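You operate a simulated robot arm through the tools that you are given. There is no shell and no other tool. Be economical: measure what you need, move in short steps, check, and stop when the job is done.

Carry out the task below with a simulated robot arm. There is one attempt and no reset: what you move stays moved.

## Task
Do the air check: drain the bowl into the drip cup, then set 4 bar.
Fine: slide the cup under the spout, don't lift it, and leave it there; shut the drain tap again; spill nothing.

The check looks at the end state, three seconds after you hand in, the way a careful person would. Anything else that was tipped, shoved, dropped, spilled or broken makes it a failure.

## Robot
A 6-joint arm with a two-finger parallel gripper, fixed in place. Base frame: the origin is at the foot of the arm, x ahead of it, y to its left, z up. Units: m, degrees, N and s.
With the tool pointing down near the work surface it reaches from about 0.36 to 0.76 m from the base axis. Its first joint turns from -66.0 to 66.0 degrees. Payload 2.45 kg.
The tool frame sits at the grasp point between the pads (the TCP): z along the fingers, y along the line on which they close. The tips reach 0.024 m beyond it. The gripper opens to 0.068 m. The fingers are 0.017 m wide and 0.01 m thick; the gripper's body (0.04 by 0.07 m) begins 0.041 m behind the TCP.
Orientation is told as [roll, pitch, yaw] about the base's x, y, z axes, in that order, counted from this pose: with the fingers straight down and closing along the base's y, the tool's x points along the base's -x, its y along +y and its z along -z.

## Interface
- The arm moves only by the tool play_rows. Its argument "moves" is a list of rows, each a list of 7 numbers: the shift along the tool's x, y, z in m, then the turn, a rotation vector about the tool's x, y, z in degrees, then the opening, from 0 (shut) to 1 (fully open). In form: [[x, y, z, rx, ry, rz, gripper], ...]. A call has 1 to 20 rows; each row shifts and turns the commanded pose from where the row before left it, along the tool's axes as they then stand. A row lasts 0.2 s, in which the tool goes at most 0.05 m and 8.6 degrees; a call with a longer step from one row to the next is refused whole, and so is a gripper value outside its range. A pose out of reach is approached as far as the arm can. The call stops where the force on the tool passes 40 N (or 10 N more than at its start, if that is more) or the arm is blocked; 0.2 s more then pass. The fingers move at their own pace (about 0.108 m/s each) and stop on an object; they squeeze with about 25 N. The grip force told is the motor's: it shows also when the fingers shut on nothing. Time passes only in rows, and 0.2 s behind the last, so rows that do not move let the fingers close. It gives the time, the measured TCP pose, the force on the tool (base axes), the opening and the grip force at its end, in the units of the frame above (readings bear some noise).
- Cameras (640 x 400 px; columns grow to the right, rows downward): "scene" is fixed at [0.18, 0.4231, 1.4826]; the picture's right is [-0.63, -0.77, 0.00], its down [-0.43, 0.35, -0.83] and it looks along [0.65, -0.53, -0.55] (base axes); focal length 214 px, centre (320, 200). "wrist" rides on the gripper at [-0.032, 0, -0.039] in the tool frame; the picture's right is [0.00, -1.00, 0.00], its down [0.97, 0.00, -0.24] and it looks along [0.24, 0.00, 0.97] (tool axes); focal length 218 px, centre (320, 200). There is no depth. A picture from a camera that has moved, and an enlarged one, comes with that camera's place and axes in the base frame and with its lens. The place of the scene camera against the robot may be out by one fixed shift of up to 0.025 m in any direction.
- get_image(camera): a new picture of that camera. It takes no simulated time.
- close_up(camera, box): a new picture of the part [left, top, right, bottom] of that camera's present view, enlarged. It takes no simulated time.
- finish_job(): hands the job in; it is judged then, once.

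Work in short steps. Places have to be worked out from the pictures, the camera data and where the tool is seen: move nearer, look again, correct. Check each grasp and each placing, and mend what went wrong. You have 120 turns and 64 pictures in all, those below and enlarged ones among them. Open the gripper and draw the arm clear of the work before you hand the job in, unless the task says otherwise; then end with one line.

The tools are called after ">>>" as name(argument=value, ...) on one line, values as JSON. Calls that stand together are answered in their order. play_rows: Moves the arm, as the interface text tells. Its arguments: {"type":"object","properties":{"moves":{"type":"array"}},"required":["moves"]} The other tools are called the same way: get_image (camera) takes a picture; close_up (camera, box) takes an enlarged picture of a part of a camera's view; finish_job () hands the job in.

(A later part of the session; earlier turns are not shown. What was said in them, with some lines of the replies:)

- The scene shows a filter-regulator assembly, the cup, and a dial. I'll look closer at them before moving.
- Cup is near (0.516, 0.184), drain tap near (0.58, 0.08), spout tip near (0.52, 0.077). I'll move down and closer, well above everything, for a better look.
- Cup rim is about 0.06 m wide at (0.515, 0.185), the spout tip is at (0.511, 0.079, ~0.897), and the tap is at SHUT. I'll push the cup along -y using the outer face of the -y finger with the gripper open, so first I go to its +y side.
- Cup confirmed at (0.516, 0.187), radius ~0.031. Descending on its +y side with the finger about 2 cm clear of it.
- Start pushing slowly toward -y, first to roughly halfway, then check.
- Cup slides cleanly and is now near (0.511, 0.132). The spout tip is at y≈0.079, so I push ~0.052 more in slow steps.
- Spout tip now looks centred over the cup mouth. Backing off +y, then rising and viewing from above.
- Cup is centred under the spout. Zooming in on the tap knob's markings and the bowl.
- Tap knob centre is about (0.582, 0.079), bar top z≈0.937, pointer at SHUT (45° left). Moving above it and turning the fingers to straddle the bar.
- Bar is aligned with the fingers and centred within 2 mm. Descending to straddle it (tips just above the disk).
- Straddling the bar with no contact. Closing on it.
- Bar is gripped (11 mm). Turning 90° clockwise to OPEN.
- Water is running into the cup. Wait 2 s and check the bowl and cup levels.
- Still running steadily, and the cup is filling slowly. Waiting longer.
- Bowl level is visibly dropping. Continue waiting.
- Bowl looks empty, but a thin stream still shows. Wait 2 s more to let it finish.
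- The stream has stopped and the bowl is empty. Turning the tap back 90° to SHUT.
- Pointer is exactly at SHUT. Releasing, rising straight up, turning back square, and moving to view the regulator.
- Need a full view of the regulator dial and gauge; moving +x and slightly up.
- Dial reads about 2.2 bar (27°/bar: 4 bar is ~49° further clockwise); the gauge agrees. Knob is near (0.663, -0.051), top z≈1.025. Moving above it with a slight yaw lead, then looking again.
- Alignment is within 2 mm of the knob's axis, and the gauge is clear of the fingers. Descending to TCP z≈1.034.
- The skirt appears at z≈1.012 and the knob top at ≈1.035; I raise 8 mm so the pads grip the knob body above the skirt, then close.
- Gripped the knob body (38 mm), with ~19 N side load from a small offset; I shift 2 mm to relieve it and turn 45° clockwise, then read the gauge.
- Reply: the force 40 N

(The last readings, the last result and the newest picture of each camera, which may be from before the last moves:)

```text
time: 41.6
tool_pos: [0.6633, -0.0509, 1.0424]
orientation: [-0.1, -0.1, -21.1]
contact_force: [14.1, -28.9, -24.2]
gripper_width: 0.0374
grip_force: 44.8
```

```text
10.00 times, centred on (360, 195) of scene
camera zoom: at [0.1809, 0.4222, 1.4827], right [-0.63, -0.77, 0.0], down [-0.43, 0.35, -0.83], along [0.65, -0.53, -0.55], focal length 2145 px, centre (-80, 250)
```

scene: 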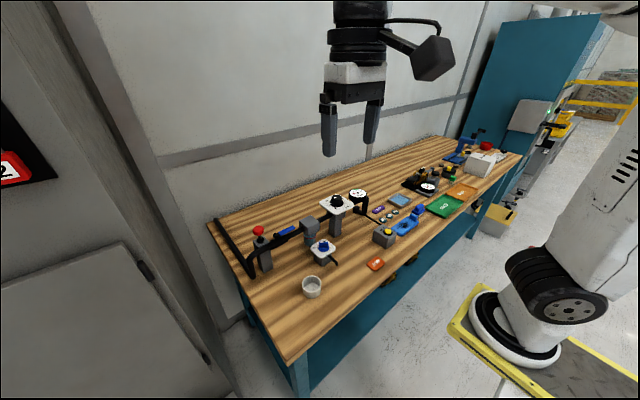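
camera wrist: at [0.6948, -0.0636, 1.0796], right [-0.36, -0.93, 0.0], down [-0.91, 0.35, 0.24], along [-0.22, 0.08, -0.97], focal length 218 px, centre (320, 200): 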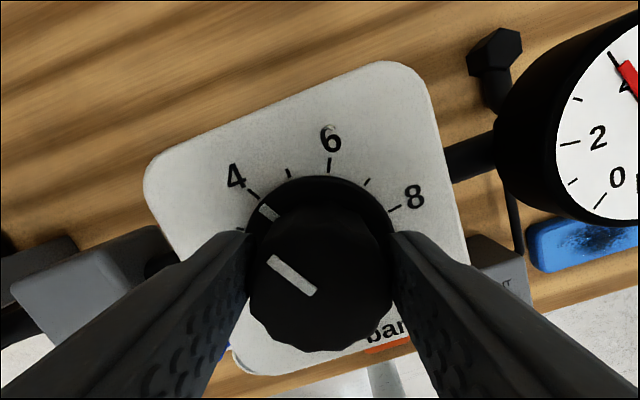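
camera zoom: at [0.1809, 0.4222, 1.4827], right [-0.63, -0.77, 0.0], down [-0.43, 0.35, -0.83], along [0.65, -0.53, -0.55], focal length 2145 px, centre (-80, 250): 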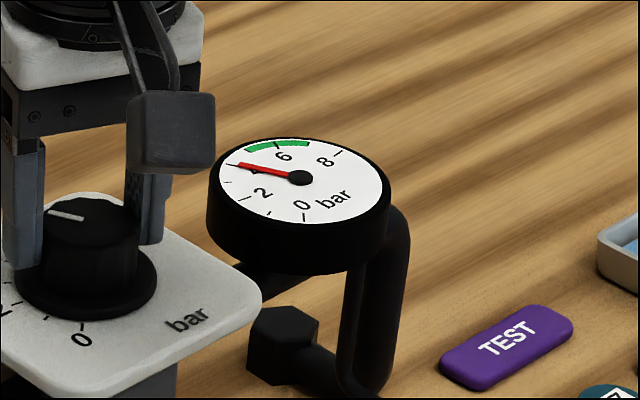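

Needle reads about 4 already. Zooming on the dial mark and the gauge to read precisely before releasing.

>>> close_up(camera="wrist", box=[200, 130, 440, 280])

>>> close_up(camera="scene", box=[354, 186, 376, 200])

```text
2.67 times, centred on (320, 205) of wrist
camera zoom: at [0.6948, -0.0636, 1.0796], right [-0.36, -0.93, 0.0], down [-0.91, 0.35, 0.24], along [-0.22, 0.08, -0.97], focal length 582 px, centre (320, 187)
```

zoom: 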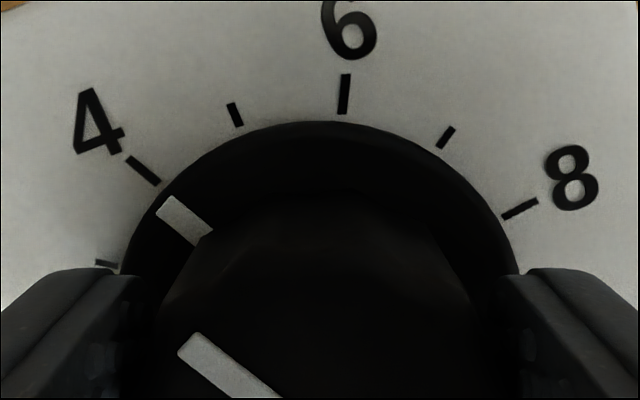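

```text
16.00 times, centred on (365, 193) of scene
camera zoom: at [0.1809, 0.4222, 1.4827], right [-0.63, -0.77, 0.0], down [-0.43, 0.35, -0.83], along [0.65, -0.53, -0.55], focal length 3432 px, centre (-400, 312)
```

zoom: 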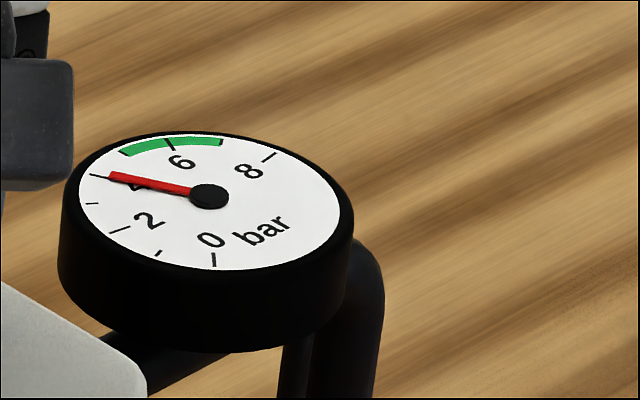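

Gauge is at 4. Releasing and rising to re-read from above.

>>> play_rows(moves=[[0, 0, 0, 0, 0, 0, 0.7], [0, 0, 0, 0, 0, 0, 1], [0, 0, 0, 0, 0, 0, 1], [0, 0, -0.04, 0, 0, 0, 1], [0, 0, -0.045, 0, 0, 0, 1], [0, 0, -0.045, 0, 0, 0, 1], [0.03, 0, -0.02, 0, 0, -7, 1], [0.03, 0, -0.02, 0, 0, -7, 1], [0.02, 0, 0, 0, 0, -7, 1]])

>>> get_image(camera="wrist")

>>> close_up(camera="scene", box=[354, 186, 376, 200])

```text
time: 43.6
tool_pos: [0.5867, -0.026, 1.2129]
orientation: [0.2, 0.1, 0.1]
contact_force: [0.8, -0.7, -0.2]
gripper_width: 0.0679
grip_force: 0.0
```

```text
18 pictures are left
camera wrist: at [0.6188, -0.027, 1.2505], right [0.0, -1.0, 0.0], down [-0.97, 0.0, 0.24], along [-0.24, 0.0, -0.97], focal length 218 px, centre (320, 200)
```

wrist: 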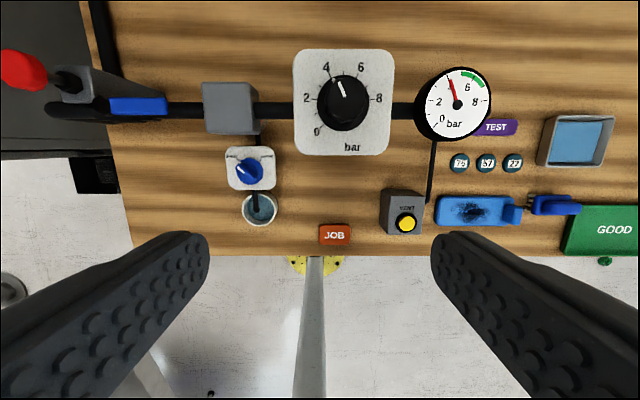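

```text
16.00 times, centred on (365, 193) of scene
camera zoom: at [0.18, 0.4231, 1.4826], right [-0.63, -0.77, 0.0], down [-0.43, 0.35, -0.83], along [0.65, -0.53, -0.55], focal length 3432 px, centre (-400, 312)
```

zoom: 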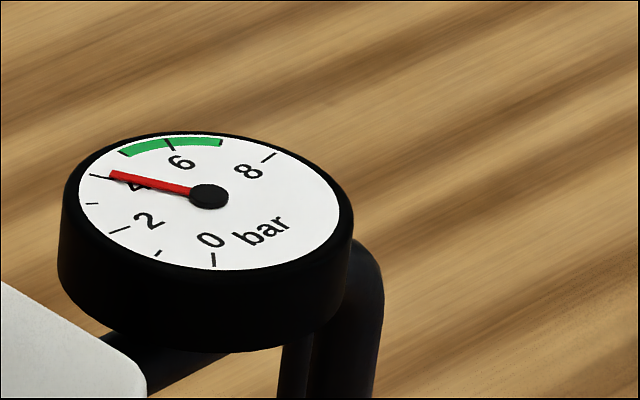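

>>> close_up(camera="wrist", box=[290, 40, 500, 160])

>>> close_up(camera="wrist", box=[410, 60, 500, 145])

>>> close_up(camera="wrist", box=[295, 50, 395, 150])

```text
3.05 times, centred on (395, 100) of wrist
camera zoom: at [0.6188, -0.027, 1.2505], right [0.0, -1.0, 0.0], down [-0.97, 0.0, 0.24], along [-0.24, 0.0, -0.97], focal length 665 px, centre (91, 505)
```

zoom: 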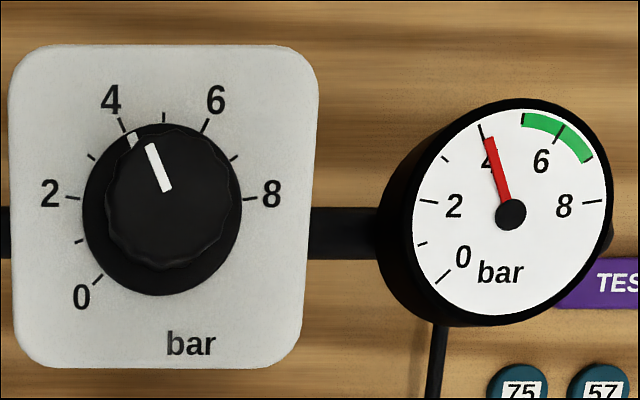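

```text
4.71 times, centred on (455, 102) of wrist
camera zoom: at [0.6188, -0.027, 1.2505], right [0.0, -1.0, 0.0], down [-0.97, 0.0, 0.24], along [-0.24, 0.0, -0.97], focal length 1027 px, centre (-315, 659)
```

zoom: 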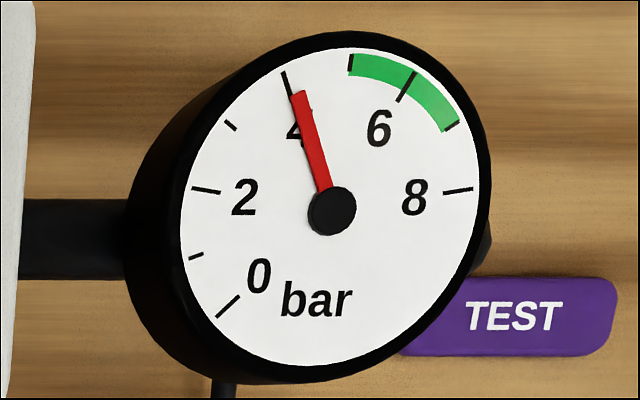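

```text
4.00 times, centred on (345, 100) of wrist
camera zoom: at [0.6188, -0.027, 1.2505], right [0.0, -1.0, 0.0], down [-0.97, 0.0, 0.24], along [-0.24, 0.0, -0.97], focal length 873 px, centre (220, 600)
```

zoom: 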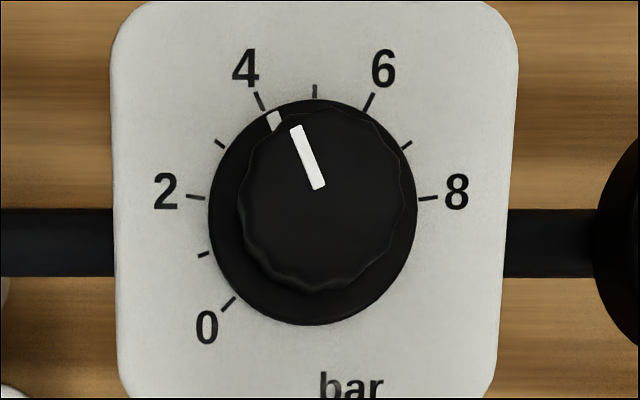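

Reading seems within ~0.1 bar of 4, possibly slightly high. I'll place the camera directly above the dial to remove parallax and read it exactly.

>>> play_rows(moves=[[-0.023, -0.012, 0.0, 0, 0, 0, 1], [-0.0225, -0.011, 0.02, 0, 0, 0, 1], [0, 0, 0.03, 0, 0, 0, 1], [0, 0, 0, 0, 0, 0, 1]])

>>> close_up(camera="wrist", box=[250, 80, 390, 210])

```text
time: 44.6
tool_pos: [0.6327, -0.0504, 1.1605]
orientation: [0.0, 0.0, 0.0]
contact_force: [0.7, -0.4, 0.1]
gripper_width: 0.068
grip_force: 0.1
```

```text
3.08 times, centred on (320, 145) of wrist
camera zoom: at [0.6653, -0.0513, 1.1987], right [0.0, -1.0, 0.0], down [-0.97, 0.0, 0.24], along [-0.24, 0.0, -0.97], focal length 672 px, centre (320, 369)
```

zoom: 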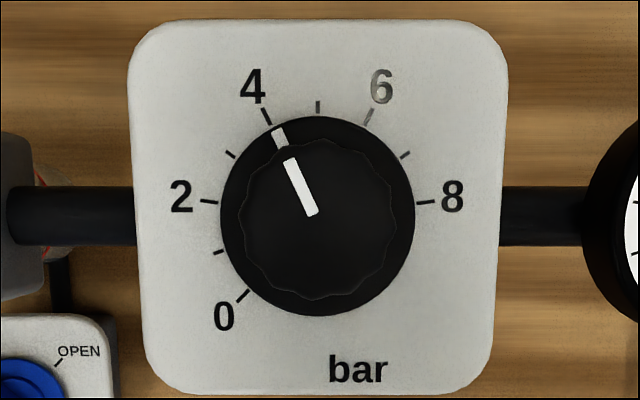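

Dial reads about 4.05. Checking the gauge the same way, from directly above.

>>> play_rows(moves=[[0, -0.043, 0.0, 0, 0, 0, 1], [0, -0.043, 0, 0, 0, 0, 1], [0, -0.03, 0, 0, 0, 0, 1], [0, 0, 0, 0, 0, 0, 1]])

>>> close_up(camera="wrist", box=[270, 80, 410, 210])

```text
time: 45.6
tool_pos: [0.6316, -0.1677, 1.1612]
orientation: [-0.1, 0.0, 0.2]
contact_force: [0.4, 0.1, 0.6]
gripper_width: 0.0677
grip_force: 0.0
```

```text
3.08 times, centred on (340, 145) of wrist
camera zoom: at [0.6642, -0.1677, 1.1993], right [0.0, -1.0, 0.0], down [-0.97, 0.0, 0.24], along [-0.24, 0.0, -0.97], focal length 672 px, centre (258, 369)
```

zoom: 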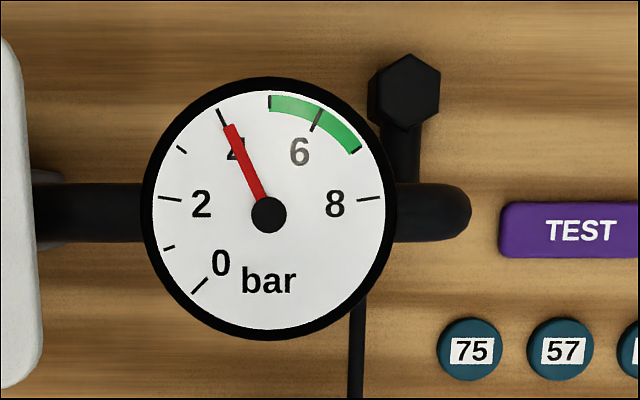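

Gauge shows about 4.08, slightly high. The knob axis is now well known at (0.662, -0.050), so I'll regrip gently and turn back ~2°.

>>> play_rows(moves=[[-0.01, 0.0393, 0, 0, 0, 0, 1], [-0.01, 0.0393, 0, 0, 0, 0, 1], [-0.0105, 0.0393, 0, 0, 0, 0, 1], [0, 0, 0.04, 0, 0, 0, 1], [0, 0, 0.04, 0, 0, 0, 1], [0, 0, 0.03, 0, 0, 0, 1], [0, 0, 0.009, 0, 0, 0, 1], [0, 0, 0, 0, 0, 0, 1]])

>>> get_image(camera="wrist")

```text
time: 47.4
tool_pos: [0.6611, -0.0473, 1.0427]
orientation: [-0.1, 0.0, 0.0]
contact_force: [0.7, -0.5, 0.1]
gripper_width: 0.0678
grip_force: 0.0
```

```text
11 pictures are left
camera wrist: at [0.6946, -0.049, 1.0808], right [0.0, -1.0, 0.0], down [-0.97, 0.0, 0.24], along [-0.24, 0.0, -0.97], focal length 218 px, centre (320, 200)
```

wrist: 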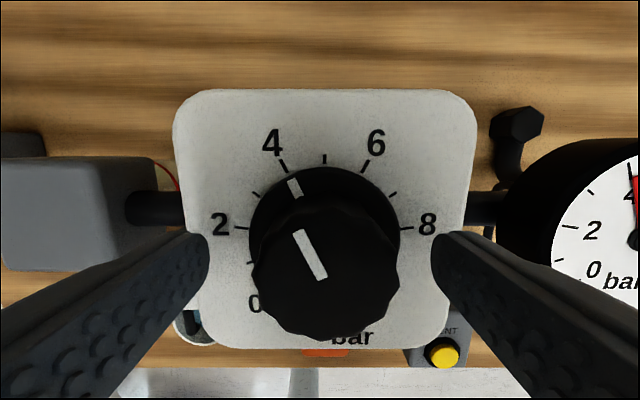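

Knob is centred to ~1 mm. Shift 1 mm, close, and turn 2° counterclockwise.

>>> play_rows(moves=[[0, -0.001, 0, 0, 0, 0, 0.8], [0, 0, 0, 0, 0, 0, 0.5], [0, 0, 0, 0, 0, 0, 0], [0, 0, 0, 0, 0, 0, 0], [0, 0, 0, 0, 0, -1, 0], [0, 0, 0, 0, 0, -1.2, 0], [0, 0, 0, 0, 0, 0, 0]])

>>> close_up(camera="wrist", box=[220, 130, 440, 280])

```text
time: 49.0
tool_pos: [0.6615, -0.0497, 1.0433]
orientation: [0.0, 0.0, 2.3]
contact_force: [2.5, -6.8, -6.6]
gripper_width: 0.0375
grip_force: 45.2
```

```text
2.67 times, centred on (330, 205) of wrist
camera zoom: at [0.695, -0.0493, 1.0809], right [0.04, -1.0, 0.0], down [-0.97, -0.04, 0.24], along [-0.24, -0.01, -0.97], focal length 582 px, centre (293, 187)
```

zoom: 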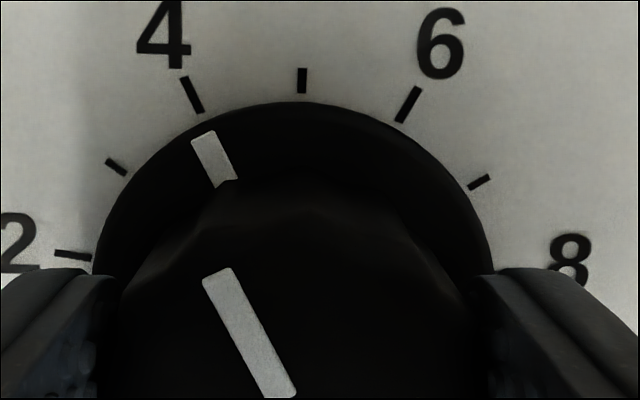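

Low forces and it turned slightly. Releasing, rising, and re-reading the gauge and dial from above.

>>> play_rows(moves=[[0, 0, 0, 0, 0, 0, 0.7], [0, 0, 0, 0, 0, 0, 1], [0, 0, 0, 0, 0, 0, 1], [0, 0, -0.04, 0, 0, 0, 1], [0, 0, -0.04, 0, 0, 0, 1], [0, 0, -0.04, 0, 0, 2.2, 1], [0.01, -0.04, 0, 0, 0, 0, 1], [0.01, -0.04, 0, 0, 0, 0, 1], [0.01, -0.037, 0, 0, 0, 0, 1], [0, 0, 0, 0, 0, 0, 1]])

>>> close_up(camera="wrist", box=[270, 80, 410, 210])

```text
time: 51.2
tool_pos: [0.6322, -0.1663, 1.1631]
orientation: [0.0, 0.1, 0.1]
contact_force: [0.3, 0.3, -0.7]
gripper_width: 0.068
grip_force: 0.0
```

```text
3.08 times, centred on (340, 145) of wrist
camera zoom: at [0.6649, -0.1675, 1.2006], right [0.0, -1.0, 0.0], down [-0.97, 0.0, 0.24], along [-0.24, 0.0, -0.97], focal length 672 px, centre (258, 369)
```

zoom: 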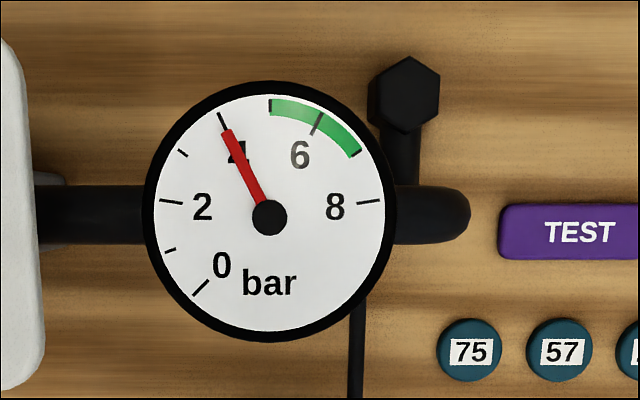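

Needle now lies right on the 4 tick. Withdrawing up and back, with a final check of the whole scene.

>>> play_rows(moves=[[0, 0, -0.045, 0, 0, 0, 1], [0, 0, -0.045, 0, 0, 0, 1], [0.04, 0, -0.02, 0, 0, 0, 1], [0.04, 0, -0.02, 0, 0, 0, 1], [0.04, 0, -0.01, 0, 0, 0, 1], [0.04, 0, 0, 0, 0, 0, 1], [0, 0, 0, 0, 0, 0, 1]])

>>> close_up(camera="scene", box=[230, 170, 400, 310])

>>> get_image(camera="wrist")

```text
time: 52.8
tool_pos: [0.4746, -0.1672, 1.3033]
orientation: [-0.1, 0.1, 0.0]
contact_force: [-0.3, -0.1, 0.3]
gripper_width: 0.0678
grip_force: 0.2
```

```text
2.86 times, centred on (315, 240) of scene
camera zoom: at [0.1799, 0.4231, 1.4826], right [-0.63, -0.77, 0.0], down [-0.43, 0.35, -0.83], along [0.65, -0.53, -0.55], focal length 613 px, centre (334, 86)
```

zoom: 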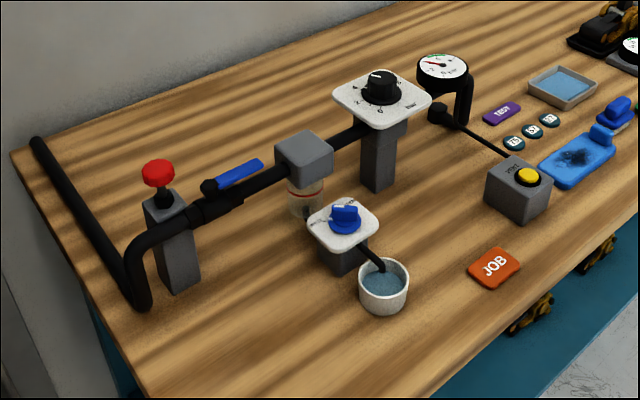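

```text
7 pictures are left
camera wrist: at [0.507, -0.1677, 1.3411], right [0.0, -1.0, 0.0], down [-0.97, 0.0, 0.24], along [-0.24, 0.0, -0.97], focal length 218 px, centre (320, 200)
```

wrist: 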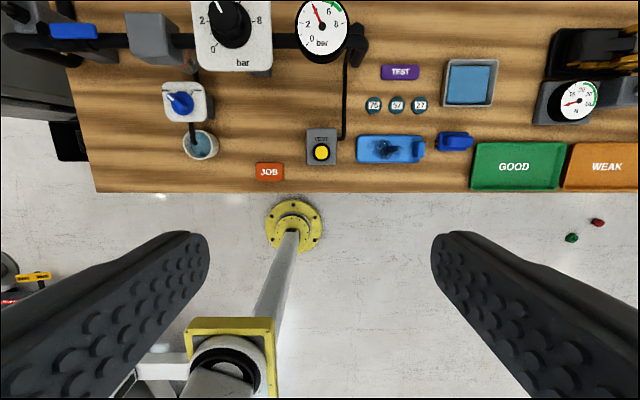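

The bowl is empty, the cup is under the spout, the tap is shut, the gauge is at 4, nothing is spilled, and the arm is clear. Handing in.

>>> finish_job()

```text
The job is handed in.
```

The air check is done: I drained the bowl into the drip cup, shut the drain tap again, and set the regulator to 4 bar on the gauge. I slid the cup under the spout without lifting it and left it there. The last pictures show nothing spilled.
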